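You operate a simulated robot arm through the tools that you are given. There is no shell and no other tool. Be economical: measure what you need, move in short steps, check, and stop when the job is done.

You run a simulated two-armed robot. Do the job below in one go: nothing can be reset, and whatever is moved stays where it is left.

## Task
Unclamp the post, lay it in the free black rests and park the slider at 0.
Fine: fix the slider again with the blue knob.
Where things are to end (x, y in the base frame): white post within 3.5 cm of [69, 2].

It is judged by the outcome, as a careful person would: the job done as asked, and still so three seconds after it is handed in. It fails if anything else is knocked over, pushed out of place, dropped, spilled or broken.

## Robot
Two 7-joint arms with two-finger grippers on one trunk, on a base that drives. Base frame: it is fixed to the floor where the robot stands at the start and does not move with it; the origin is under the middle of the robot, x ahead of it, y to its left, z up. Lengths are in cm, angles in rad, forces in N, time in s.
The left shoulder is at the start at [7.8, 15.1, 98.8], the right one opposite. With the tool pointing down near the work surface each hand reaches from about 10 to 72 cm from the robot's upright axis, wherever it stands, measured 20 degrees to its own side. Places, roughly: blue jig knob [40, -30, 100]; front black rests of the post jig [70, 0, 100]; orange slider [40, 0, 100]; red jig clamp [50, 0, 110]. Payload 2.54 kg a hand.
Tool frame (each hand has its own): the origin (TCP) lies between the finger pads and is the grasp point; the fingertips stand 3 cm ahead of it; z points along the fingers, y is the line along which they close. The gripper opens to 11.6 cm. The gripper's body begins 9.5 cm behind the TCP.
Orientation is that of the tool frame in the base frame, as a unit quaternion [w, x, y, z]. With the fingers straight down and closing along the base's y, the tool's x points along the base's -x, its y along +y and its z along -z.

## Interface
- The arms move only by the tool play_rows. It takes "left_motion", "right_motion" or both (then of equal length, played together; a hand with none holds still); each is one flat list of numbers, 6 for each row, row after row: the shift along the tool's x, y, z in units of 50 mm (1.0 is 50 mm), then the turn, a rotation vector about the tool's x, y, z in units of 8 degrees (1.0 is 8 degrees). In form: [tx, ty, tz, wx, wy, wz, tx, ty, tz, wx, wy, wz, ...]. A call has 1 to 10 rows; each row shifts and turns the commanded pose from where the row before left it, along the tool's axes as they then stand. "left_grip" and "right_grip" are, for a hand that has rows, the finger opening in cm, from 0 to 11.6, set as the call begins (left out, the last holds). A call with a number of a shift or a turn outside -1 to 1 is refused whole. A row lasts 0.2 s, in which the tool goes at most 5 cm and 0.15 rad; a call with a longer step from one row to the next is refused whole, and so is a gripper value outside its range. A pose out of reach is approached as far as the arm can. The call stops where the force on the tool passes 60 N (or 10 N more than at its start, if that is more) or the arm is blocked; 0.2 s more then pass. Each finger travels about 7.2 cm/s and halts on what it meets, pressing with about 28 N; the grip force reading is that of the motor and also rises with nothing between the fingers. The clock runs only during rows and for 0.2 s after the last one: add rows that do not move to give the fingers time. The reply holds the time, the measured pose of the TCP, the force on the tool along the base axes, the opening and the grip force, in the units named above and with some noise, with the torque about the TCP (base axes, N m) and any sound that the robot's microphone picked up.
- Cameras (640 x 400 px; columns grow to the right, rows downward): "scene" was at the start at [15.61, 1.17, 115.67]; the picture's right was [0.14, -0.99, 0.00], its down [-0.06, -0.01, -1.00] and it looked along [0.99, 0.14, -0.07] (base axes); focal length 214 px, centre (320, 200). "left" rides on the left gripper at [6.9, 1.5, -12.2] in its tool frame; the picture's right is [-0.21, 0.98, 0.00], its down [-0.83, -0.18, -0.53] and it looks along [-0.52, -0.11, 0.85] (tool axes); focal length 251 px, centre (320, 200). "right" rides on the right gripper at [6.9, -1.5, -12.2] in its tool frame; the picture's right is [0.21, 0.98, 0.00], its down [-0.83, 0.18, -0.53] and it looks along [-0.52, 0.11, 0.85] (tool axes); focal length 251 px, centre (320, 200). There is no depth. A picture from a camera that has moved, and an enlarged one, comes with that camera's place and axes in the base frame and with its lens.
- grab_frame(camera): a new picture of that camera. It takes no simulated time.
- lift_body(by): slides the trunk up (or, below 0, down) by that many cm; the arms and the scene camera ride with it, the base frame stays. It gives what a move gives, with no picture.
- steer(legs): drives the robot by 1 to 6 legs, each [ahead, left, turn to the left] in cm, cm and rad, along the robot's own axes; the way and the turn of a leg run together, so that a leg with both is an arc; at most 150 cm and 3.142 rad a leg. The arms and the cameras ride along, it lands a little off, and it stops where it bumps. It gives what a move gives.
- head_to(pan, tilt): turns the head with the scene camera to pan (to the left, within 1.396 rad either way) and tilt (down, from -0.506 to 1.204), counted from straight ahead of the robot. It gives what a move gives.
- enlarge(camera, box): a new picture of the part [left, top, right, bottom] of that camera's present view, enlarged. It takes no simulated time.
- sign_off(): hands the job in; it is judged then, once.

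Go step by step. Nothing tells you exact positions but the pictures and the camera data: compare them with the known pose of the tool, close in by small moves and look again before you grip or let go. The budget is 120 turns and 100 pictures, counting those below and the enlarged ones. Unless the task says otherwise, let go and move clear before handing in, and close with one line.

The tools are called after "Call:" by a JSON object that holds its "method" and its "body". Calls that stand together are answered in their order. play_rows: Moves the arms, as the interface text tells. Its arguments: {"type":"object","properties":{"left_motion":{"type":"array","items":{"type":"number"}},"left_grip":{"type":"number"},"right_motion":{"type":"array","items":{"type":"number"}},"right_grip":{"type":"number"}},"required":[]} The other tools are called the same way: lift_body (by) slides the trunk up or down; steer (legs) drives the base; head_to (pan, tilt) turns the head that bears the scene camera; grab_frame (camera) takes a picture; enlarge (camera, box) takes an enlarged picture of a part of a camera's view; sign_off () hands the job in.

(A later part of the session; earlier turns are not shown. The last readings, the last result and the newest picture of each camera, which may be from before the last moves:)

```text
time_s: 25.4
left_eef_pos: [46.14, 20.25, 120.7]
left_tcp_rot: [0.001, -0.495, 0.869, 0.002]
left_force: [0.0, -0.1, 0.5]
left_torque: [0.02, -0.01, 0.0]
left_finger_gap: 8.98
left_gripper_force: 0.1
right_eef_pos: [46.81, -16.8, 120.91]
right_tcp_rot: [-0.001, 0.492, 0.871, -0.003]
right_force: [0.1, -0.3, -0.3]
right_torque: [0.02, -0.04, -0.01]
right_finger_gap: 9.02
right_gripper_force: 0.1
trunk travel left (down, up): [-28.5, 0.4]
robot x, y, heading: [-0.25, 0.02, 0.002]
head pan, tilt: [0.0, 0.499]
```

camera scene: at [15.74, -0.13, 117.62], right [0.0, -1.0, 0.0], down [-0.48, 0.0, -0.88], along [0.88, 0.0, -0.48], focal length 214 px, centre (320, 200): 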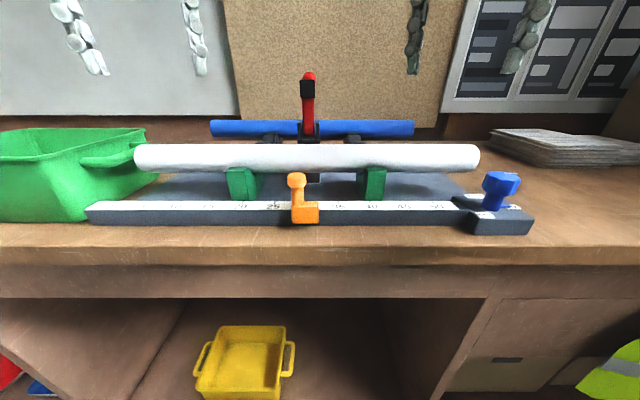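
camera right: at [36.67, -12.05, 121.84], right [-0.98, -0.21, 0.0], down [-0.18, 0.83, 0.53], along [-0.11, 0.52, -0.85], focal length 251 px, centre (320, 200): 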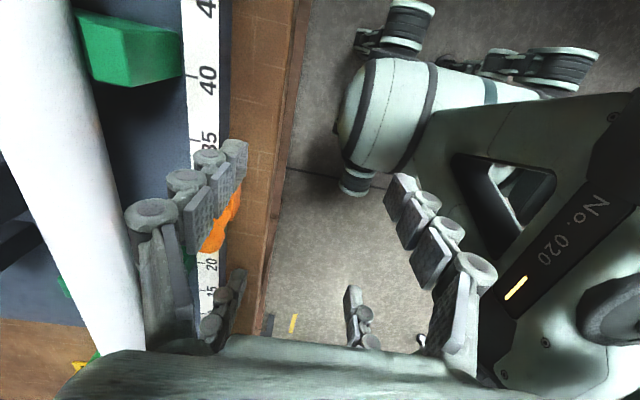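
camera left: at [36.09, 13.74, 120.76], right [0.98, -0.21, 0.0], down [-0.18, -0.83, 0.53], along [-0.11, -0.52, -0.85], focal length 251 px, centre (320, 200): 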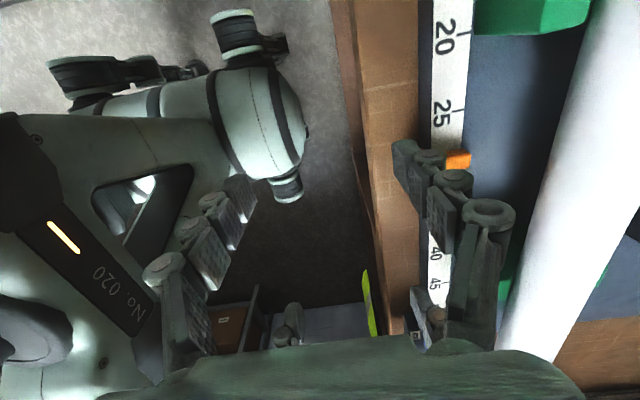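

Call:
{"method": "play_rows", "body": {"left_motion": [0, 0, 0, 0, 0, -0.96, 0, 0, 0, 0, 0, -0.96, 0, 0, 0, 0, 0, -0.96, 0, 0, 0, 0, 0, -0.96], "right_motion": [0, 0, 0, 0, 0, 0.97, 0, 0, 0, 0, 0, 0.97, 0, 0, 0, 0, 0, 0.97, 0, 0, 0, 0, 0, 0.97]}}

Call:
{"method": "grab_frame", "body": {"camera": "left"}}

Call:
{"method": "grab_frame", "body": {"camera": "right"}}

```text
time_s: 26.4
left_eef_pos: [46.26, 20.34, 120.66]
left_tcp_rot: [0.001, -0.706, 0.708, 0.001]
left_force: [0.0, 0.5, 0.0]
left_torque: [0.02, -0.05, 0.04]
left_finger_gap: 9.01
left_gripper_force: 0.0
right_eef_pos: [46.78, -16.89, 120.93]
right_tcp_rot: [-0.001, 0.706, 0.708, -0.003]
right_force: [-0.4, 0.3, -0.1]
right_torque: [-0.01, -0.01, -0.02]
right_finger_gap: 9.0
right_gripper_force: 0.0
trunk travel left (down, up): [-28.5, 0.4]
robot x, y, heading: [0.28, -0.17, -0.001]
head pan, tilt: [0.0, 0.499]
```

```text
66 pictures are left
camera left: at [44.67, 13.32, 132.72], right [-0.98, 0.22, 0.0], down [0.18, 0.82, 0.54], along [0.11, 0.52, -0.84], focal length 251 px, centre (320, 200)
```

left: 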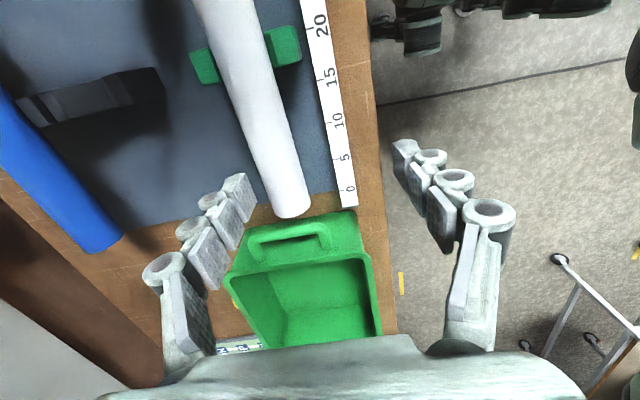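

```text
65 pictures are left
camera right: at [45.41, -9.79, 133.16], right [0.98, 0.22, 0.0], down [0.18, -0.82, 0.54], along [0.11, -0.52, -0.84], focal length 251 px, centre (320, 200)
```

right: 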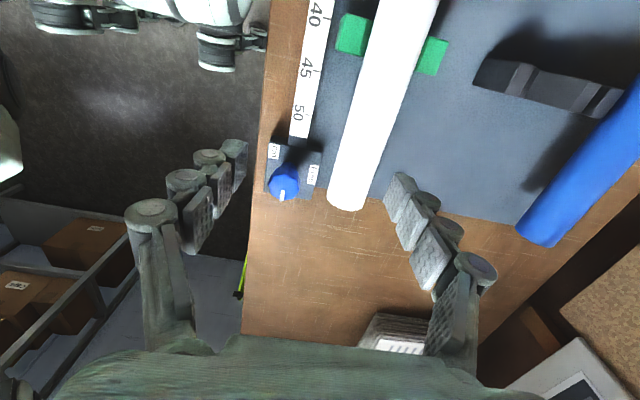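

Both hands are now aligned across the post, whose axis is at x≈52.2 with its centre at y≈2.0. A closer look at the black rests will tell me where their V bottoms are.

Call:
{"method": "enlarge", "body": {"camera": "right", "box": [440, 30, 640, 155]}}

Call:
{"method": "enlarge", "body": {"camera": "left", "box": [0, 30, 200, 155]}}

Call:
{"method": "enlarge", "body": {"camera": "scene", "box": [240, 60, 380, 200]}}

```text
3.20 times, centred on (540, 92) of right
camera zoom: at [45.41, -9.79, 133.16], right [0.98, 0.22, 0.0], down [0.18, -0.82, 0.54], along [0.11, -0.52, -0.84], focal length 805 px, centre (-384, 544)
```

zoom: 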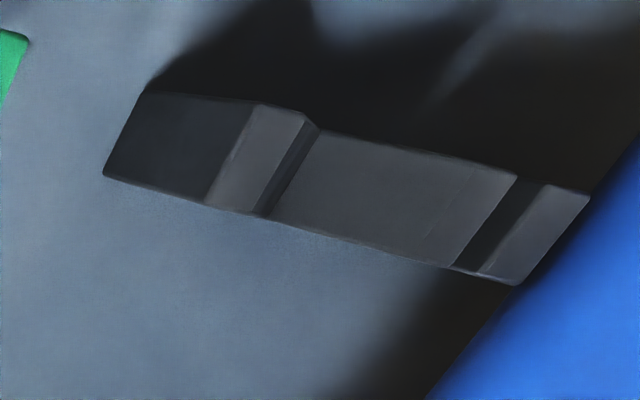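

```text
3.20 times, centred on (100, 92) of left
camera zoom: at [44.67, 13.32, 132.72], right [-0.98, 0.22, 0.0], down [0.18, 0.82, 0.54], along [0.11, 0.52, -0.84], focal length 805 px, centre (1024, 544)
```

zoom: 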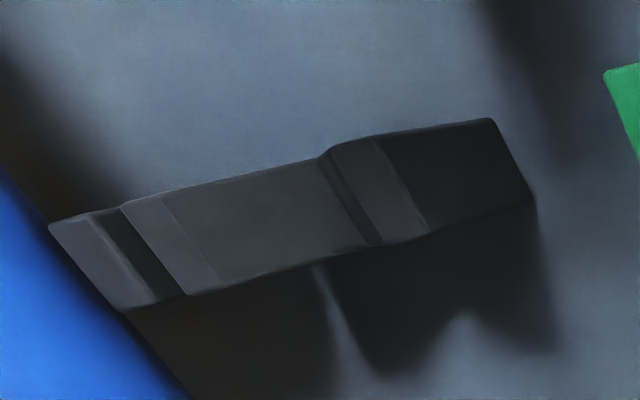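

```text
2.86 times, centred on (310, 130) of scene
camera zoom: at [15.66, -0.13, 117.65], right [0.0, -1.0, 0.0], down [-0.48, 0.0, -0.88], along [0.88, 0.0, -0.48], focal length 613 px, centre (349, 400)
```

zoom: 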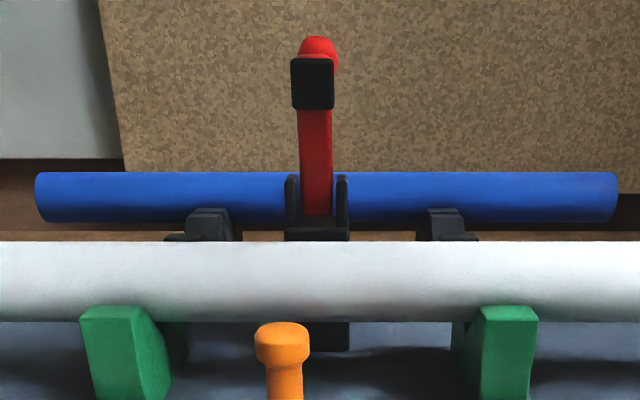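

The V bottoms sit at about x≈69.2, so the post would lie with its axis near z≈106. The open lever's ball is at [64, 2, 118], so the post must be carried above z≈123. I'll move both hands over the post and partway down.

Call:
{"method": "play_rows", "body": {"left_motion": [0, -0.6, 0, 0, 0, 0, 0, -0.59, 0.4, 0, 0, 0, 0, 0, 0.8, 0, 0, 0], "right_motion": [0, 0.54, 0, 0, 0, 0, 0, 0.54, 0.4, 0, 0, 0, 0, 0, 0.85, 0, 0, 0]}}

Call:
{"method": "grab_frame", "body": {"camera": "left"}}

Call:
{"method": "grab_frame", "body": {"camera": "right"}}

Call:
{"method": "grab_frame", "body": {"camera": "scene"}}

```text
time_s: 27.2
left_eef_pos: [52.03, 20.34, 114.54]
left_tcp_rot: [0.002, -0.706, 0.708, 0.003]
left_force: [-0.6, -0.9, 0.7]
left_torque: [-0.02, -0.02, 0.01]
left_finger_gap: 8.99
left_gripper_force: 0.0
right_eef_pos: [52.12, -16.79, 114.69]
right_tcp_rot: [0.0, 0.706, 0.708, -0.004]
right_force: [0.5, -0.6, -0.2]
right_torque: [-0.02, 0.01, -0.01]
right_finger_gap: 8.98
right_gripper_force: 0.0
trunk travel left (down, up): [-28.5, 0.4]
robot x, y, heading: [0.14, 0.48, 0.001]
head pan, tilt: [0.0, 0.499]
```

```text
61 pictures are left
camera left: at [50.54, 13.32, 126.62], right [-0.98, 0.22, 0.0], down [0.18, 0.82, 0.54], along [0.12, 0.53, -0.84], focal length 251 px, centre (320, 200)
```

left: 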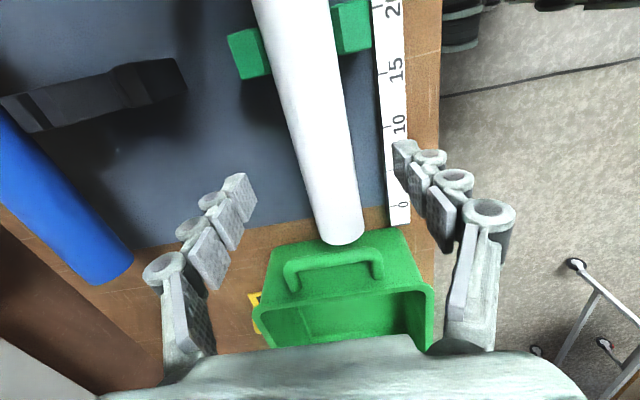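

```text
60 pictures are left
camera right: at [50.84, -9.78, 126.85], right [0.98, 0.22, -0.01], down [0.19, -0.82, 0.54], along [0.11, -0.52, -0.84], focal length 251 px, centre (320, 200)
```

right: 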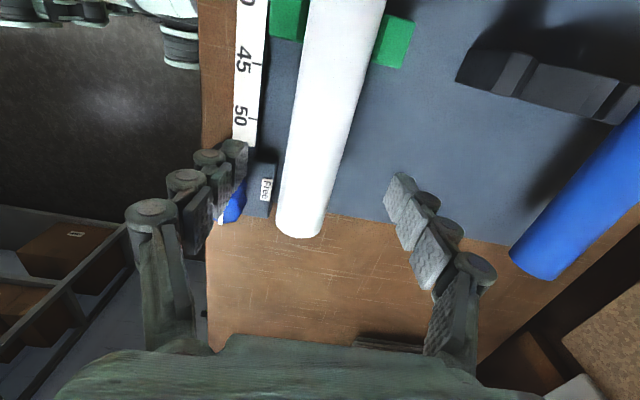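

```text
59 pictures are left
camera scene: at [15.73, -0.12, 117.64], right [0.0, -1.0, 0.0], down [-0.48, 0.0, -0.88], along [0.88, 0.0, -0.48], focal length 214 px, centre (320, 200)
```

scene: 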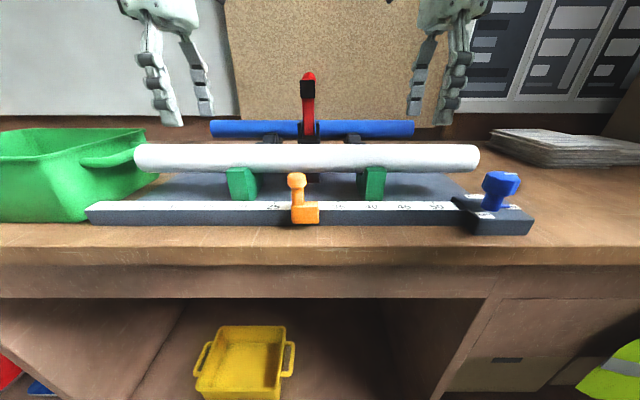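

The post axis is centred between both pairs of fingers. I'll descend and close on it.

Call:
{"method": "play_rows", "body": {"left_motion": [0, 0, 0.5, 0, 0, 0, 0, 0, 0.5, 0, 0, 0, 0, 0, 0.5, 0, 0, 0], "right_motion": [0, 0, 0.51, 0, 0, 0, 0, 0, 0.51, 0, 0, 0, 0, 0, 0.51, 0, 0, 0]}}

Call:
{"method": "grab_frame", "body": {"camera": "left"}}

Call:
{"method": "grab_frame", "body": {"camera": "right"}}

Call:
{"method": "grab_frame", "body": {"camera": "scene"}}

```text
time_s: 28.0
left_eef_pos: [52.2, 20.32, 107.16]
left_tcp_rot: [0.001, -0.706, 0.708, 0.002]
left_force: [0.5, 0.3, -0.5]
left_torque: [-0.01, 0.01, 0.02]
left_finger_gap: 8.98
left_gripper_force: 0.1
right_eef_pos: [52.38, -16.91, 107.12]
right_tcp_rot: [0.0, 0.706, 0.708, -0.002]
right_force: [-0.5, -0.5, 0.1]
right_torque: [0.01, 0.02, 0.01]
right_finger_gap: 9.0
right_gripper_force: 0.0
trunk travel left (down, up): [-28.5, 0.4]
robot x, y, heading: [-0.32, -0.36, -0.001]
head pan, tilt: [0.0, 0.499]
```

```text
58 pictures are left
camera left: at [50.6, 13.35, 119.1], right [-0.98, 0.22, 0.0], down [0.18, 0.82, 0.54], along [0.12, 0.52, -0.84], focal length 251 px, centre (320, 200)
```

left: 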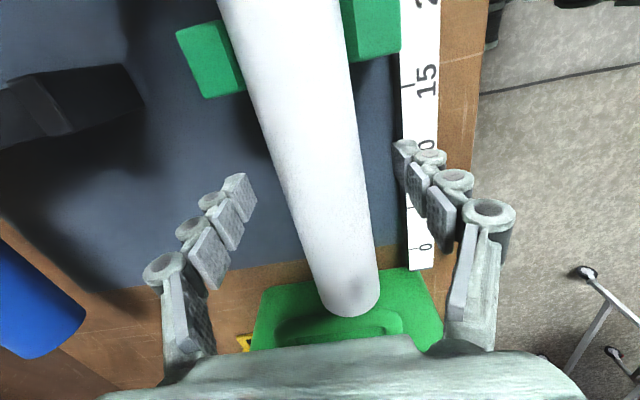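

```text
57 pictures are left
camera right: at [50.92, -9.88, 119.26], right [0.98, 0.22, 0.0], down [0.19, -0.82, 0.54], along [0.11, -0.52, -0.84], focal length 251 px, centre (320, 200)
```

right: 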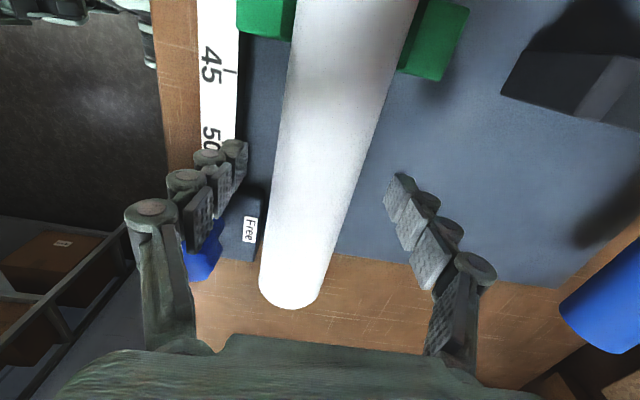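

```text
56 pictures are left
camera scene: at [15.73, -0.13, 117.64], right [0.0, -1.0, 0.0], down [-0.48, 0.0, -0.88], along [0.88, 0.0, -0.48], focal length 214 px, centre (320, 200)
```

scene: 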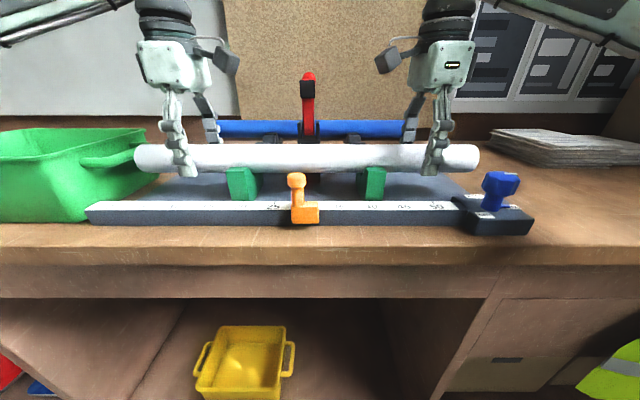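

The fingers straddle the post on both sides. Closing both grippers.

Call:
{"method": "play_rows", "body": {"left_motion": [0, 0, 0, 0, 0, 0, 0, 0, 0, 0, 0, 0, 0, 0, 0, 0, 0, 0, 0, 0, 0, 0, 0, 0], "right_motion": [0, 0, 0, 0, 0, 0, 0, 0, 0, 0, 0, 0, 0, 0, 0, 0, 0, 0, 0, 0, 0, 0, 0, 0], "left_grip": 3.5, "right_grip": 3.5}}

```text
time_s: 29.0
left_eef_pos: [51.95, 20.42, 107.22]
left_tcp_rot: [0.0, -0.706, 0.708, 0.002]
left_force: [-1.5, -0.7, -0.2]
left_torque: [0.02, 0.03, 0.87]
left_finger_gap: 4.61
left_gripper_force: 27.9
right_eef_pos: [51.96, -16.8, 107.29]
right_tcp_rot: [0.001, 0.706, 0.708, -0.002]
right_force: [-11.2, 0.1, 4.3]
right_torque: [0.08, 0.17, -0.57]
right_finger_gap: 4.61
right_gripper_force: 28.0
trunk travel left (down, up): [-28.5, 0.4]
robot x, y, heading: [-0.32, -0.13, -0.001]
head pan, tilt: [0.0, 0.499]
```

Both hands hold the 4.6 cm post. Lifting it slowly.

Call:
{"method": "play_rows", "body": {"left_motion": [0, 0, -0.2, 0, 0, 0, 0, 0, -0.3, 0, 0, 0, 0, 0, -0.3, 0, 0, 0], "right_motion": [0, 0, -0.2, 0, 0, 0, 0, 0, -0.3, 0, 0, 0, 0, 0, -0.3, 0, 0, 0]}}

Call:
{"method": "grab_frame", "body": {"camera": "scene"}}

```text
time_s: 29.8
left_eef_pos: [52.03, 20.41, 111.18]
left_tcp_rot: [0.001, -0.706, 0.709, 0.002]
left_force: [0.6, 4.6, -6.5]
left_torque: [0.8, 0.15, 0.55]
left_finger_gap: 4.6
left_gripper_force: 27.7
right_eef_pos: [52.29, -16.78, 111.0]
right_tcp_rot: [0.001, 0.706, 0.708, -0.003]
right_force: [-1.2, -4.6, 1.7]
right_torque: [0.58, -0.14, -0.07]
right_finger_gap: 4.62
right_gripper_force: 28.0
trunk travel left (down, up): [-28.5, 0.4]
robot x, y, heading: [0.15, 0.21, -0.001]
head pan, tilt: [0.0, 0.499]
```

```text
55 pictures are left
camera scene: at [15.66, -0.13, 117.64], right [0.0, -1.0, 0.0], down [-0.48, 0.0, -0.88], along [0.88, 0.0, -0.48], focal length 214 px, centre (320, 200)
```

scene: 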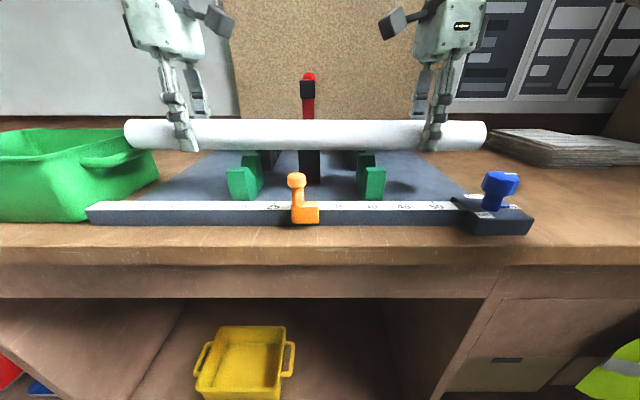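

The post is free of the rests and light. I'll lift to z≈124, then tilt both hands forward ~45°.

Call:
{"method": "play_rows", "body": {"left_motion": [0, 0, -0.67, 0, 0, 0, 0, 0, -0.67, 0, 0, 0, 0, 0, -0.67, 0, 0, 0, 0, 0, -0.67, 0, 0, 0], "right_motion": [0, 0, -0.67, 0, 0, 0, 0, 0, -0.67, 0, 0, 0, 0, 0, -0.67, 0, 0, 0, 0, 0, -0.67, 0, 0, 0]}}

Call:
{"method": "play_rows", "body": {"left_motion": [0, 0, 0, 0.8, 0, 0, 0, 0, 0, 0.8, 0, 0], "right_motion": [0, 0, 0, -0.8, 0, 0, 0, 0, 0, -0.8, 0, 0]}}

```text
time_s: 30.8
left_eef_pos: [51.83, 20.24, 124.8]
left_tcp_rot: [0.004, -0.706, 0.708, 0.001]
left_force: [2.9, 14.8, -1.4]
left_torque: [0.29, -0.21, 0.98]
left_finger_gap: 4.66
left_gripper_force: 27.6
right_eef_pos: [52.37, -16.93, 124.46]
right_tcp_rot: [0.002, 0.706, 0.708, -0.004]
right_force: [-4.7, -13.8, -4.4]
right_torque: [-0.72, 0.17, 0.65]
right_finger_gap: 4.63
right_gripper_force: 28.2
trunk travel left (down, up): [-28.5, 0.4]
robot x, y, heading: [-0.29, -0.17, -0.0]
head pan, tilt: [0.0, 0.499]
```

```text
time_s: 31.4
left_eef_pos: [52.15, 20.28, 124.47]
left_tcp_rot: [0.081, -0.702, 0.704, -0.077]
left_force: [3.1, 16.5, -1.6]
left_torque: [0.02, 0.09, 0.43]
left_finger_gap: 4.64
left_gripper_force: 27.5
right_eef_pos: [52.54, -16.93, 124.38]
right_tcp_rot: [0.079, 0.701, 0.704, 0.076]
right_force: [-2.4, -16.5, -3.9]
right_torque: [-0.4, -0.08, 0.62]
right_finger_gap: 4.6
right_gripper_force: 28.1
trunk travel left (down, up): [-28.5, 0.4]
robot x, y, heading: [0.31, -0.34, 0.001]
head pan, tilt: [0.0, 0.499]
```

The tilt goes the right way. Continuing to ~45° while easing the small squeeze between the hands.

Call:
{"method": "play_rows", "body": {"left_motion": [-0.02, 0, 0, 0.8, 0, 0, -0.02, 0, 0, 0.8, 0, 0, 0, 0, 0, 0.8, 0, 0, 0, 0, 0, 0.8, 0, 0, 0, 0, 0, 0.8, 0, 0], "right_motion": [-0.02, 0, 0, -0.8, 0, 0, -0.02, 0, 0, -0.8, 0, 0, 0, 0, 0, -0.8, 0, 0, 0, 0, 0, -0.8, 0, 0, 0, 0, 0, -0.8, 0, 0]}}

Call:
{"method": "grab_frame", "body": {"camera": "scene"}}

```text
time_s: 32.6
left_eef_pos: [52.08, 20.31, 124.58]
left_tcp_rot: [0.269, -0.651, 0.657, -0.269]
left_force: [-1.7, -10.4, -3.3]
left_torque: [-0.34, 0.1, 0.08]
left_finger_gap: 4.62
left_gripper_force: 28.0
right_eef_pos: [52.33, -16.78, 124.53]
right_tcp_rot: [0.269, 0.652, 0.656, 0.27]
right_force: [1.0, 9.8, -1.7]
right_torque: [0.68, -0.07, -0.57]
right_finger_gap: 4.58
right_gripper_force: 27.9
trunk travel left (down, up): [-28.5, 0.4]
robot x, y, heading: [-0.33, -0.01, -0.004]
head pan, tilt: [0.0, 0.499]
```

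```text
54 pictures are left
camera scene: at [15.69, -0.13, 117.65], right [0.0, -1.0, 0.0], down [-0.48, 0.0, -0.88], along [0.88, 0.0, -0.48], focal length 214 px, centre (320, 200)
```

scene: 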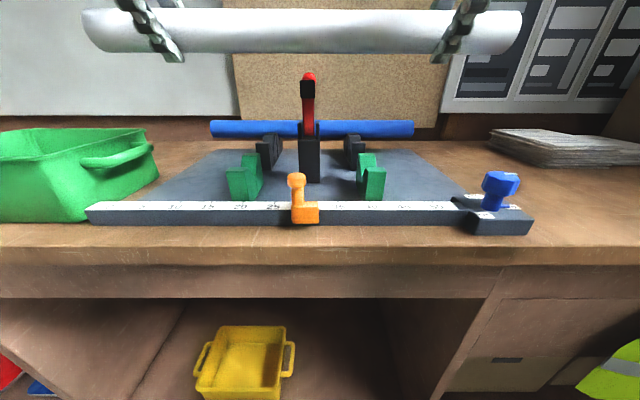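

Tilt is 45° and the post is level at z≈124.5. Moving forward over the open clamp in stages.

Call:
{"method": "play_rows", "body": {"left_motion": [0.015, -0.355, 0.352, 0, 0, 0, 0, -0.355, 0.352, 0, 0, 0, 0, -0.355, 0.352, 0, 0, 0, 0, -0.355, 0.352, 0, 0, 0], "right_motion": [0.015, 0.355, 0.352, 0, 0, 0, 0, 0.355, 0.352, 0, 0, 0, 0, 0.355, 0.352, 0, 0, 0, 0, 0.355, 0.352, 0, 0, 0]}}

```text
time_s: 33.6
left_eef_pos: [62.25, 20.19, 124.46]
left_tcp_rot: [0.269, -0.652, 0.656, -0.268]
left_force: [1.7, -11.2, -4.5]
left_torque: [-0.39, 0.21, 0.87]
left_finger_gap: 4.64
left_gripper_force: 27.8
right_eef_pos: [62.45, -16.91, 124.26]
right_tcp_rot: [0.269, 0.652, 0.657, 0.267]
right_force: [-1.5, 11.6, -1.7]
right_torque: [0.68, -0.14, -0.33]
right_finger_gap: 4.63
right_gripper_force: 28.3
trunk travel left (down, up): [-28.5, 0.4]
robot x, y, heading: [-0.16, -0.2, 0.004]
head pan, tilt: [0.0, 0.499]
```

Call:
{"method": "play_rows", "body": {"left_motion": [0, -0.32, 0.32, 0, 0, 0, 0, -0.32, 0.32, 0, 0, 0, 0, -0.32, 0.32, 0, 0, 0], "right_motion": [0, 0.32, 0.32, 0, 0, 0, 0, 0.32, 0.32, 0, 0, 0, 0, 0.32, 0.32, 0, 0, 0]}}

Call:
{"method": "grab_frame", "body": {"camera": "scene"}}

Call:
{"method": "grab_frame", "body": {"camera": "left"}}

Call:
{"method": "grab_frame", "body": {"camera": "right"}}

```text
time_s: 34.4
left_eef_pos: [69.13, 20.35, 124.3]
left_tcp_rot: [0.269, -0.652, 0.656, -0.269]
left_force: [0.5, -9.5, -2.2]
left_torque: [-0.73, 0.16, 0.66]
left_finger_gap: 4.62
left_gripper_force: 27.8
right_eef_pos: [69.28, -16.79, 124.36]
right_tcp_rot: [0.268, 0.652, 0.657, 0.266]
right_force: [1.4, 10.5, -4.5]
right_torque: [0.37, -0.09, -0.6]
right_finger_gap: 4.63
right_gripper_force: 28.1
trunk travel left (down, up): [-28.5, 0.4]
robot x, y, heading: [-0.34, -0.09, 0.002]
head pan, tilt: [0.0, 0.499]
```

```text
53 pictures are left
camera scene: at [15.82, -0.13, 117.61], right [0.0, -1.0, 0.0], down [-0.48, 0.0, -0.88], along [0.88, 0.0, -0.48], focal length 214 px, centre (320, 200)
```

scene: 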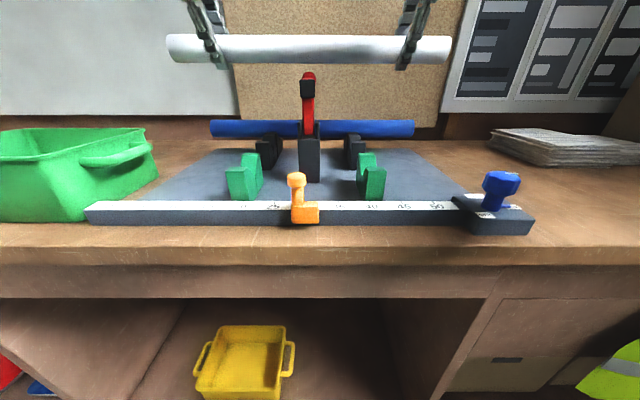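

```text
52 pictures are left
camera left: at [59.36, 13.38, 131.85], right [-0.69, 0.22, -0.69], down [-0.24, 0.83, 0.51], along [0.68, 0.52, -0.52], focal length 251 px, centre (320, 200)
```

left: 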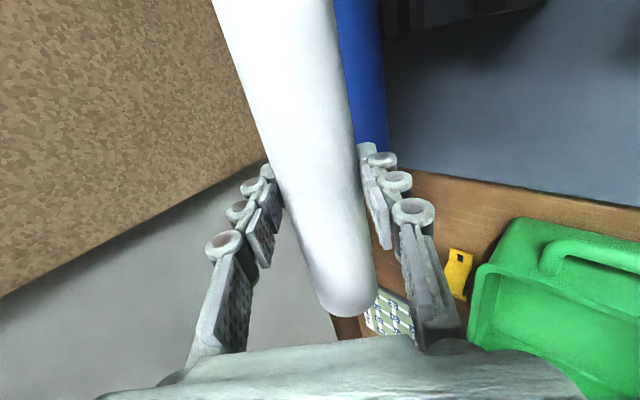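

```text
51 pictures are left
camera right: at [59.76, -9.93, 131.87], right [0.7, 0.22, 0.68], down [-0.24, -0.82, 0.51], along [0.68, -0.52, -0.52], focal length 251 px, centre (320, 200)
```

right: 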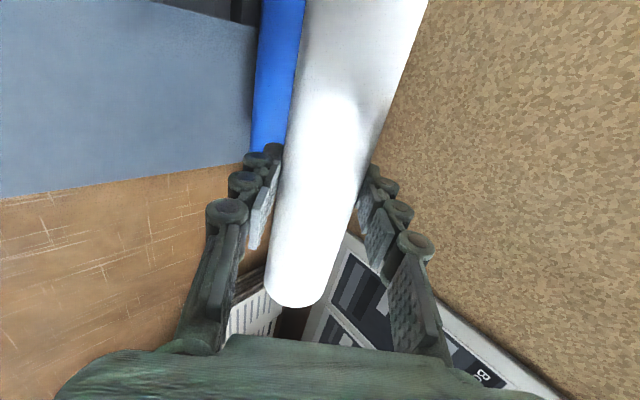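

The post is centred at y≈2.3, above the rests. I'll lower it past the lever ball first.

Call:
{"method": "play_rows", "body": {"left_motion": [0.01, 0.28, 0.284, 0, 0, 0, 0, 0.28, 0.284, 0, 0, 0, 0, 0.28, 0.284, 0, 0, 0, 0, 0.28, 0.284, 0, 0, 0], "right_motion": [0.01, -0.28, 0.284, 0, 0, 0, 0, -0.28, 0.284, 0, 0, 0, 0, -0.28, 0.284, 0, 0, 0, 0, -0.28, 0.284, 0, 0, 0]}}

Call:
{"method": "play_rows", "body": {"left_motion": [0, 0, 0, -0.8, 0, 0, 0, 0, 0, -0.8, 0, 0, 0, 0, 0, -0.8, 0, 0], "right_motion": [0, 0, 0, 0.8, 0, 0, 0, 0, 0, 0.8, 0, 0, 0, 0, 0, 0.8, 0, 0]}}

Call:
{"method": "enlarge", "body": {"camera": "scene", "box": [150, 60, 470, 200]}}

```text
time_s: 35.4
left_eef_pos: [69.3, 20.38, 116.53]
left_tcp_rot: [0.27, -0.653, 0.655, -0.267]
left_force: [-2.3, -1.1, -2.5]
left_torque: [-0.4, -0.1, -0.16]
left_finger_gap: 4.62
left_gripper_force: 28.0
right_eef_pos: [69.17, -16.92, 116.4]
right_tcp_rot: [0.27, 0.653, 0.655, 0.267]
right_force: [1.3, 1.2, -2.7]
right_torque: [0.36, 0.15, -0.65]
right_finger_gap: 4.62
right_gripper_force: 27.7
trunk travel left (down, up): [-28.5, 0.4]
robot x, y, heading: [0.12, -0.11, -0.004]
head pan, tilt: [0.0, 0.499]
```

```text
time_s: 36.2
left_eef_pos: [68.97, 20.41, 116.46]
left_tcp_rot: [0.157, -0.689, 0.691, -0.154]
left_force: [0.6, 1.5, -3.6]
left_torque: [-0.28, 0.04, 0.84]
left_finger_gap: 4.63
left_gripper_force: 28.1
right_eef_pos: [69.2, -16.8, 116.3]
right_tcp_rot: [0.156, 0.688, 0.692, 0.154]
right_force: [-0.8, -0.3, -2.7]
right_torque: [0.51, -0.01, -0.42]
right_finger_gap: 4.6
right_gripper_force: 28.0
trunk travel left (down, up): [-28.5, 0.4]
robot x, y, heading: [-0.09, 0.11, 0.002]
head pan, tilt: [0.0, 0.499]
```

```text
2.00 times, centred on (310, 130) of scene
camera zoom: at [15.75, -0.13, 117.62], right [0.0, -1.0, 0.0], down [-0.48, 0.0, -0.88], along [0.88, 0.0, -0.48], focal length 429 px, centre (340, 340)
```

zoom: 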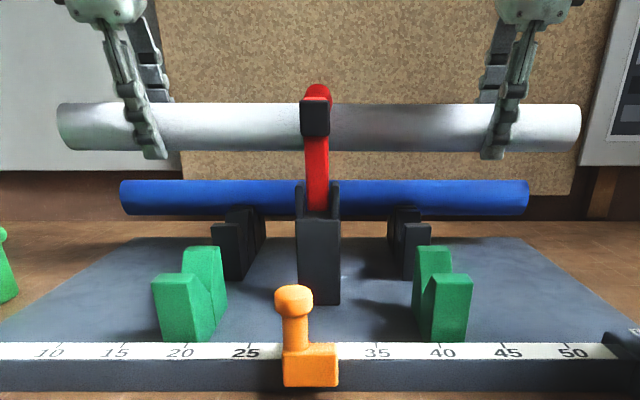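

The post is behind the lever and clear of it. Continuing down to just above the rests.

Call:
{"method": "play_rows", "body": {"left_motion": [0, 0.149, 0.316, 0, 0, 0, 0, 0.149, 0.316, 0, 0, 0, 0, 0.149, 0.316, 0, 0, 0, 0, 0.149, 0.316, 0, 0, 0], "right_motion": [0, -0.149, 0.316, 0, 0, 0, 0, -0.149, 0.316, 0, 0, 0, 0, -0.149, 0.316, 0, 0, 0, 0, -0.149, 0.316, 0, 0, 0]}}

Call:
{"method": "enlarge", "body": {"camera": "scene", "box": [150, 60, 470, 200]}}

Call:
{"method": "grab_frame", "body": {"camera": "left"}}

Call:
{"method": "grab_frame", "body": {"camera": "right"}}

```text
time_s: 37.2
left_eef_pos: [69.2, 20.36, 109.47]
left_tcp_rot: [0.157, -0.688, 0.691, -0.154]
left_force: [-2.6, 5.3, -2.6]
left_torque: [-0.13, -0.02, 0.05]
left_finger_gap: 4.61
left_gripper_force: 28.0
right_eef_pos: [69.29, -16.78, 109.33]
right_tcp_rot: [0.156, 0.689, 0.691, 0.154]
right_force: [1.2, -4.4, -2.7]
right_torque: [0.28, 0.07, -0.61]
right_finger_gap: 4.63
right_gripper_force: 28.0
trunk travel left (down, up): [-28.5, 0.4]
robot x, y, heading: [0.19, -0.12, 0.002]
head pan, tilt: [0.0, 0.499]
```

```text
2.00 times, centred on (310, 130) of scene
camera zoom: at [15.75, -0.13, 117.63], right [0.0, -1.0, 0.0], down [-0.48, 0.0, -0.88], along [0.88, 0.0, -0.48], focal length 429 px, centre (340, 340)
```

zoom: 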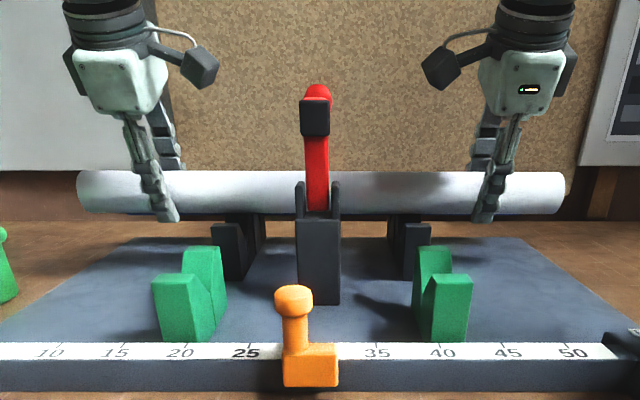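

```text
48 pictures are left
camera left: at [62.52, 13.37, 119.69], right [-0.88, 0.22, -0.42], down [-0.06, 0.82, 0.56], along [0.47, 0.52, -0.71], focal length 251 px, centre (320, 200)
```

left: 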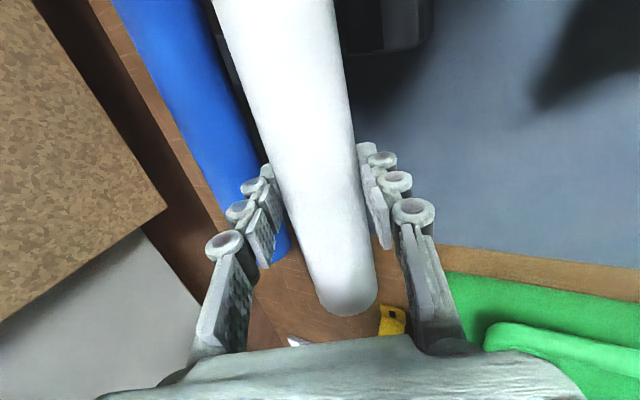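

```text
47 pictures are left
camera right: at [62.73, -9.84, 119.72], right [0.88, 0.22, 0.42], down [-0.06, -0.82, 0.56], along [0.47, -0.52, -0.71], focal length 251 px, centre (320, 200)
```

right: 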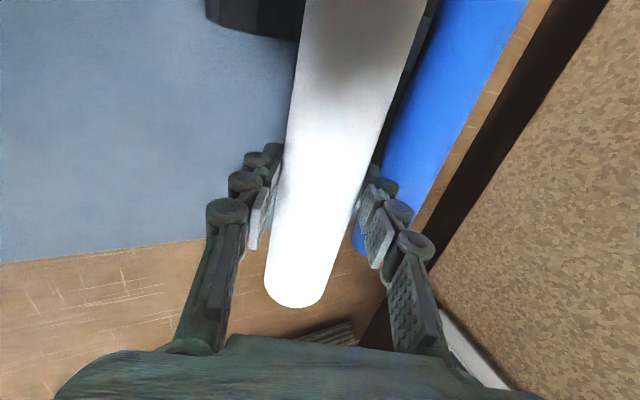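

Now lowering gently into the V's, watching the force.

Call:
{"method": "play_rows", "body": {"left_motion": [0, 0.064, 0.136, 0, 0, 0, 0, 0.064, 0.136, 0, 0, 0, 0, 0.043, 0.09, 0, 0, 0], "right_motion": [0, -0.064, 0.136, 0, 0, 0, 0, -0.064, 0.136, 0, 0, 0, 0, -0.043, 0.09, 0, 0, 0]}}

Call:
{"method": "grab_frame", "body": {"camera": "left"}}

```text
time_s: 38.0
left_eef_pos: [69.02, 20.45, 107.73]
left_tcp_rot: [0.158, -0.688, 0.691, -0.156]
left_force: [0.1, 2.4, -1.9]
left_torque: [-0.06, 0.03, 0.89]
left_finger_gap: 4.62
left_gripper_force: 27.5
right_eef_pos: [69.05, -16.78, 107.47]
right_tcp_rot: [0.157, 0.688, 0.692, 0.155]
right_force: [-3.7, -3.0, 5.0]
right_torque: [0.08, -0.08, -0.65]
right_finger_gap: 4.62
right_gripper_force: 27.8
trunk travel left (down, up): [-28.5, 0.4]
robot x, y, heading: [-0.15, 0.09, -0.007]
head pan, tilt: [0.0, 0.499]
```

```text
46 pictures are left
camera left: at [62.3, 13.44, 117.91], right [-0.88, 0.22, -0.42], down [-0.07, 0.82, 0.56], along [0.47, 0.52, -0.71], focal length 251 px, centre (320, 200)
```

left: 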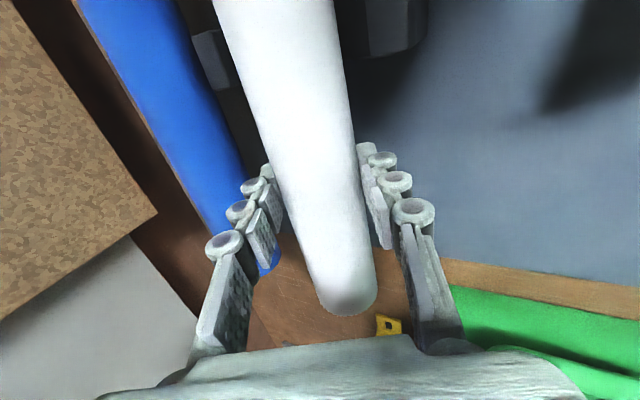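

First contact is on the rear slope at the right hand. I'll keep lowering with a slight pull towards me.

Call:
{"method": "play_rows", "body": {"left_motion": [0, 0.07, 0.055, 0, 0, 0, 0, 0.04, 0.08, 0, 0, 0], "right_motion": [0, -0.07, 0.055, 0, 0, 0, 0, -0.04, 0.08, 0, 0, 0]}}

```text
time_s: 38.6
left_eef_pos: [68.44, 20.32, 107.12]
left_tcp_rot: [0.159, -0.688, 0.69, -0.158]
left_force: [-1.4, 2.3, 4.7]
left_torque: [-0.86, -0.3, 0.52]
left_finger_gap: 4.62
left_gripper_force: 27.9
right_eef_pos: [68.6, -16.72, 107.31]
right_tcp_rot: [0.159, 0.687, 0.692, 0.157]
right_force: [-10.5, -2.4, 17.2]
right_torque: [-0.12, 0.0, -0.47]
right_finger_gap: 4.6
right_gripper_force: 27.5
trunk travel left (down, up): [-28.5, 0.4]
robot x, y, heading: [-0.06, 0.34, 0.001]
head pan, tilt: [0.0, 0.499]
```

It's riding the rear slope, so I'll follow it down toward the V bottom.

Call:
{"method": "play_rows", "body": {"left_motion": [0, 0.1, 0.025, 0, 0, 0, 0, 0.1, 0.025, 0, 0, 0], "right_motion": [0, -0.1, 0.01, 0, 0, 0, 0, -0.1, 0.01, 0, 0, 0]}}

Call:
{"method": "grab_frame", "body": {"camera": "right"}}

Call:
{"method": "enlarge", "body": {"camera": "scene", "box": [150, 60, 470, 200]}}

```text
time_s: 39.2
left_eef_pos: [68.48, 20.34, 106.95]
left_tcp_rot: [0.163, -0.687, 0.688, -0.166]
left_force: [36.1, -1.4, 37.8]
left_torque: [-0.72, -0.86, 0.24]
left_finger_gap: 4.64
left_gripper_force: 28.0
right_eef_pos: [68.56, -16.84, 106.99]
right_tcp_rot: [0.162, 0.687, 0.689, 0.165]
right_force: [33.2, 2.1, 37.8]
right_torque: [0.15, -0.89, -0.5]
right_finger_gap: 4.65
right_gripper_force: 28.4
trunk travel left (down, up): [-28.5, 0.4]
robot x, y, heading: [-0.02, -0.07, -0.0]
head pan, tilt: [0.0, 0.499]
```

```text
45 pictures are left
camera right: at [61.76, -9.91, 117.18], right [0.87, 0.22, 0.44], down [-0.08, -0.83, 0.56], along [0.48, -0.52, -0.7], focal length 251 px, centre (320, 200)
```

right: 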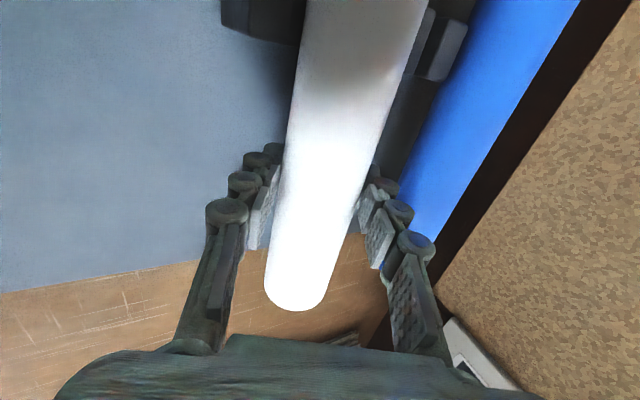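

```text
2.00 times, centred on (310, 130) of scene
camera zoom: at [15.78, -0.1, 117.75], right [0.0, -1.0, 0.0], down [-0.48, 0.0, -0.88], along [0.88, 0.0, -0.48], focal length 429 px, centre (340, 340)
```

zoom: 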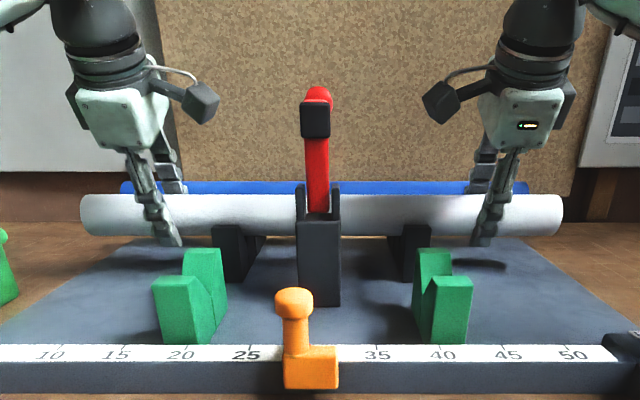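

Both sides now press on both slopes, so the post is seated at x≈68.7. I'll relax the push, then open.

Call:
{"method": "play_rows", "body": {"left_motion": [0, -0.09, 0, 0, 0, 0, 0, 0, 0, 0, 0, 0], "right_motion": [0, 0.09, 0, 0, 0, 0, 0, 0, 0, 0, 0, 0]}}

```text
time_s: 39.8
left_eef_pos: [68.41, 20.41, 106.18]
left_tcp_rot: [0.158, -0.688, 0.691, -0.156]
left_force: [21.3, -2.1, 15.8]
left_torque: [-0.02, -0.3, 0.08]
left_finger_gap: 5.4
left_gripper_force: 13.2
right_eef_pos: [68.59, -16.77, 106.76]
right_tcp_rot: [0.161, 0.687, 0.69, 0.161]
right_force: [22.2, 0.8, 33.3]
right_torque: [0.43, -0.64, -0.43]
right_finger_gap: 4.68
right_gripper_force: 28.4
trunk travel left (down, up): [-28.5, 0.4]
robot x, y, heading: [-0.34, -0.14, 0.001]
head pan, tilt: [0.0, 0.499]
```

Opening both grippers moderately.

Call:
{"method": "play_rows", "body": {"left_motion": [0, 0, 0, 0, 0, 0, 0, 0, 0, 0, 0, 0, 0, 0, 0, 0, 0, 0], "right_motion": [0, 0, 0, 0, 0, 0, 0, 0, 0, 0, 0, 0, 0, 0, 0, 0, 0, 0], "left_grip": 7.2, "right_grip": 7.2}}

Call:
{"method": "grab_frame", "body": {"camera": "left"}}

Call:
{"method": "grab_frame", "body": {"camera": "right"}}

```text
time_s: 40.6
left_eef_pos: [68.38, 20.33, 106.26]
left_tcp_rot: [0.158, -0.687, 0.692, -0.154]
left_force: [-0.7, 0.5, -0.2]
left_torque: [0.01, 0.01, -0.04]
left_finger_gap: 7.2
left_gripper_force: 0.1
right_eef_pos: [68.5, -16.88, 106.26]
right_tcp_rot: [0.157, 0.688, 0.692, 0.154]
right_force: [0.7, 0.3, 0.3]
right_torque: [-0.01, -0.03, -0.01]
right_finger_gap: 7.18
right_gripper_force: 0.1
trunk travel left (down, up): [-28.5, 0.4]
robot x, y, heading: [-0.04, -0.07, -0.003]
head pan, tilt: [0.0, 0.499]
```

```text
43 pictures are left
camera left: at [61.77, 13.43, 116.49], right [-0.88, 0.22, -0.42], down [-0.06, 0.82, 0.56], along [0.47, 0.52, -0.71], focal length 251 px, centre (320, 200)
```

left: 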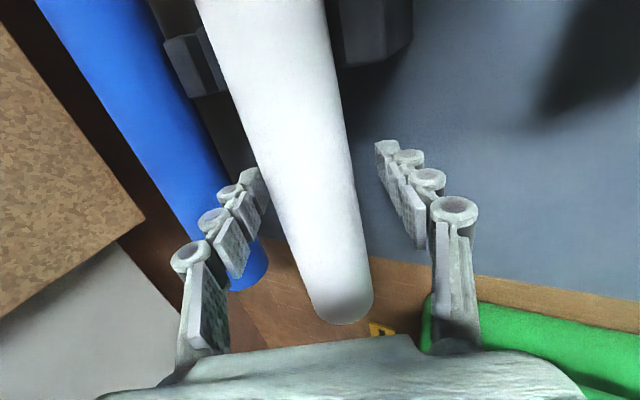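

```text
42 pictures are left
camera right: at [61.94, -9.9, 116.52], right [0.88, 0.22, 0.42], down [-0.06, -0.82, 0.56], along [0.47, -0.52, -0.71], focal length 251 px, centre (320, 200)
```

right: 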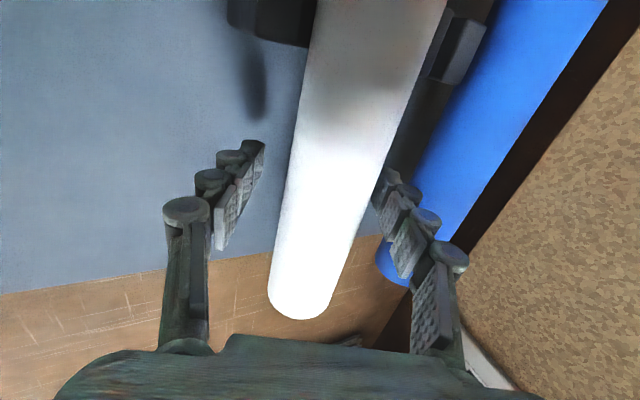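

The post rests in the black V's. I'll centre the fingers and withdraw along the tool axis.

Call:
{"method": "play_rows", "body": {"left_motion": [0, -0.14, 0, 0, 0, 0, 0, 0, -0.4, 0, 0, 0, 0, 0, -0.6, 0, 0, 0, 0, 0, -0.8, 0, 0, 0, 0, 0, -0.8, 0, 0, 0], "right_motion": [0, 0.14, 0, 0, 0, 0, 0, 0, -0.4, 0, 0, 0, 0, 0, -0.6, 0, 0, 0, 0, 0, -0.8, 0, 0, 0, 0, 0, -0.8, 0, 0, 0]}}

Call:
{"method": "enlarge", "body": {"camera": "scene", "box": [150, 60, 470, 200]}}

Call:
{"method": "grab_frame", "body": {"camera": "left"}}

Call:
{"method": "grab_frame", "body": {"camera": "right"}}

```text
time_s: 41.8
left_eef_pos: [63.44, 20.29, 118.2]
left_tcp_rot: [0.159, -0.688, 0.691, -0.156]
left_force: [0.4, -0.7, -0.1]
left_torque: [-0.01, -0.02, -0.01]
left_finger_gap: 7.25
left_gripper_force: 0.1
right_eef_pos: [63.48, -16.67, 118.43]
right_tcp_rot: [0.156, 0.687, 0.692, 0.156]
right_force: [0.4, -0.4, 0.5]
right_torque: [-0.01, -0.05, 0.0]
right_finger_gap: 7.2
right_gripper_force: 0.0
trunk travel left (down, up): [-28.5, 0.4]
robot x, y, heading: [-0.16, -0.07, 0.004]
head pan, tilt: [0.0, 0.499]
```

```text
2.00 times, centred on (310, 130) of scene
camera zoom: at [15.56, -0.13, 117.66], right [0.0, -1.0, 0.0], down [-0.48, 0.0, -0.88], along [0.88, 0.0, -0.48], focal length 429 px, centre (340, 340)
```

zoom: 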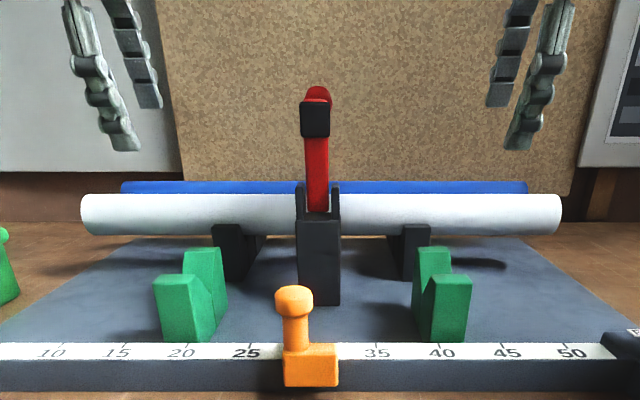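

```text
40 pictures are left
camera left: at [56.77, 13.33, 128.44], right [-0.88, 0.22, -0.42], down [-0.06, 0.82, 0.56], along [0.47, 0.52, -0.71], focal length 251 px, centre (320, 200)
```

left: 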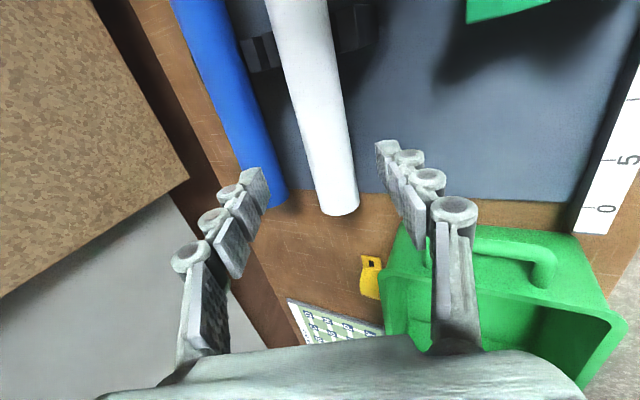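

```text
39 pictures are left
camera right: at [56.88, -9.84, 128.72], right [0.88, 0.22, 0.42], down [-0.06, -0.82, 0.56], along [0.47, -0.52, -0.71], focal length 251 px, centre (320, 200)
```

right: 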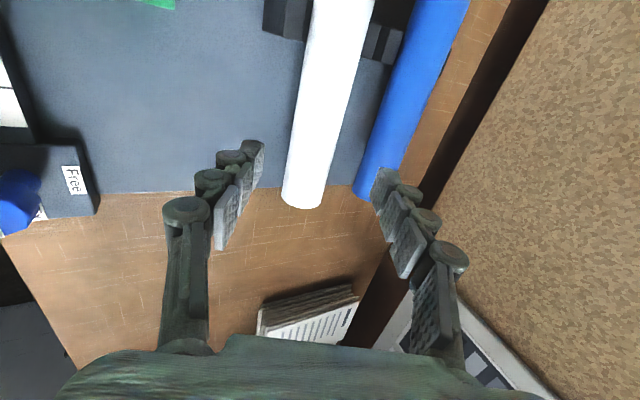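

The white post lies in the black rests, centred at y≈2. Next, I'll untilt both hands, bring the right one over the knob and pull the left one back.

Call:
{"method": "play_rows", "body": {"left_motion": [0, 0, 0, -0.8, 0, 0, 0, 0, 0, -0.8, 0, 0, 0, 0, 0, -0.8, 0, 0, 0, 0, 0, -0.8, 0, 0], "right_motion": [0, 0, 0, 0.8, 0, 0, 0, 0, 0, 0.8, 0, 0, 0, 0, 0, 0.8, 0, 0, 0, 0, 0, 0.8, 0, 0]}}

Call:
{"method": "play_rows", "body": {"left_motion": [0, 0.6, 0, 0, 0, 0, 0, 0.6, 0, 0, 0, 0, 0, 0.6, 0, 0, 0, 0, 0, 0.6, 0, 0, 0, 0, 0, 0.3, 0, 0, 0, 0], "right_motion": [-0.36, -0.78, 0, 0, 0, 0, -0.36, -0.78, 0, 0, 0, 0, -0.36, -0.78, 0, 0, 0, 0, -0.36, -0.78, 0, 0, 0, 0, -0.36, -0.78, 0, 0, 0, 0]}}

Call:
{"method": "grab_frame", "body": {"camera": "right"}}

Call:
{"method": "grab_frame", "body": {"camera": "scene"}}

```text
time_s: 42.8
left_eef_pos: [63.45, 20.24, 118.37]
left_tcp_rot: [0.001, -0.705, 0.709, 0.001]
left_force: [0.4, 0.8, 0.8]
left_torque: [-0.02, -0.06, 0.02]
left_finger_gap: 7.22
left_gripper_force: 0.1
right_eef_pos: [63.48, -16.85, 118.43]
right_tcp_rot: [0.001, 0.706, 0.708, 0.0]
right_force: [0.7, -0.3, 0.8]
right_torque: [0.01, -0.02, 0.0]
right_finger_gap: 7.21
right_gripper_force: 0.1
trunk travel left (down, up): [-28.5, 0.4]
robot x, y, heading: [-0.08, 0.21, -0.0]
head pan, tilt: [0.0, 0.499]
```

```text
time_s: 44.0
left_eef_pos: [49.8, 20.4, 118.26]
left_tcp_rot: [0.002, -0.706, 0.708, 0.002]
left_force: [-0.9, 0.2, 0.8]
left_torque: [0.01, -0.01, 0.0]
left_finger_gap: 7.2
left_gripper_force: 0.0
right_eef_pos: [44.12, -25.96, 118.64]
right_tcp_rot: [0.0, 0.705, 0.709, -0.002]
right_force: [0.1, -0.4, 0.0]
right_torque: [0.0, 0.0, 0.05]
right_finger_gap: 7.21
right_gripper_force: 0.0
trunk travel left (down, up): [-28.5, 0.4]
robot x, y, heading: [-0.16, -0.14, 0.007]
head pan, tilt: [0.0, 0.499]
```

```text
38 pictures are left
camera right: at [42.6, -19.04, 130.72], right [0.98, 0.22, 0.0], down [0.19, -0.82, 0.54], along [0.11, -0.52, -0.84], focal length 251 px, centre (320, 200)
```

right: 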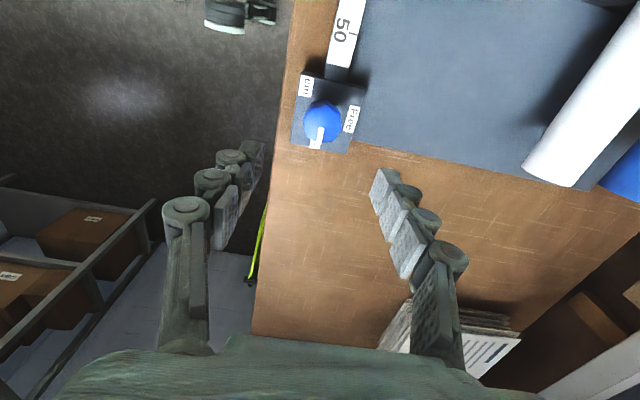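

```text
37 pictures are left
camera scene: at [15.57, -0.17, 117.67], right [0.0, -1.0, 0.0], down [-0.48, 0.0, -0.88], along [0.88, 0.0, -0.48], focal length 214 px, centre (320, 200)
```

scene: 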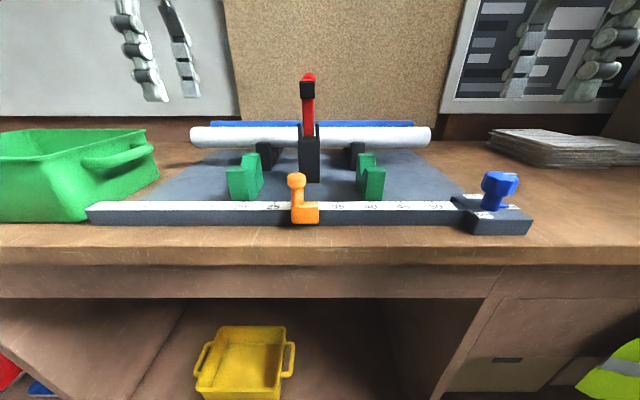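

Call:
{"method": "enlarge", "body": {"camera": "right", "box": [260, 60, 400, 170]}}

Call:
{"method": "enlarge", "body": {"camera": "scene", "box": [440, 150, 560, 245]}}

```text
3.64 times, centred on (330, 115) of right
camera zoom: at [42.6, -19.04, 130.72], right [0.98, 0.22, 0.0], down [0.19, -0.82, 0.54], along [0.11, -0.52, -0.84], focal length 914 px, centre (284, 509)
```

zoom: 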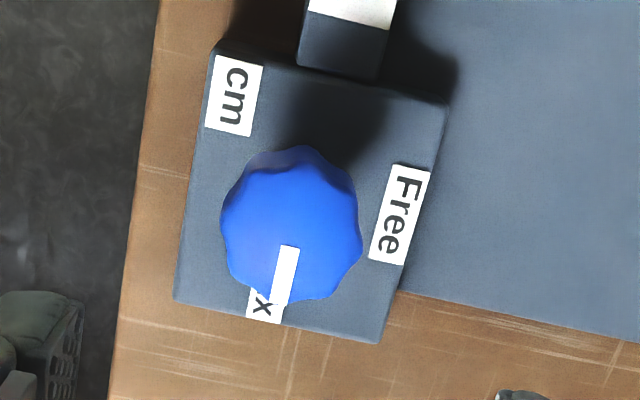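

```text
4.21 times, centred on (500, 198) of scene
camera zoom: at [15.57, -0.17, 117.67], right [0.0, -1.0, 0.0], down [-0.48, 0.0, -0.88], along [0.88, 0.0, -0.48], focal length 903 px, centre (-438, 210)
```

zoom: 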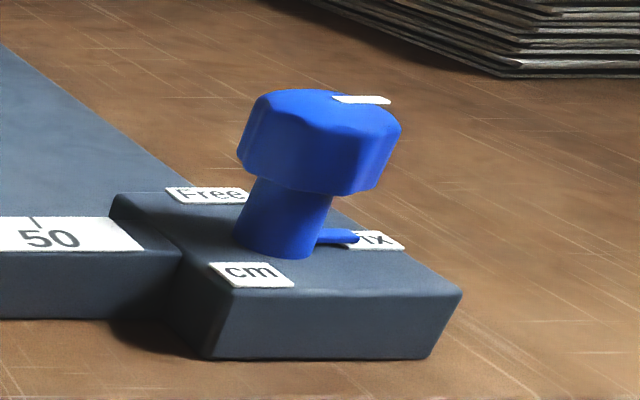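

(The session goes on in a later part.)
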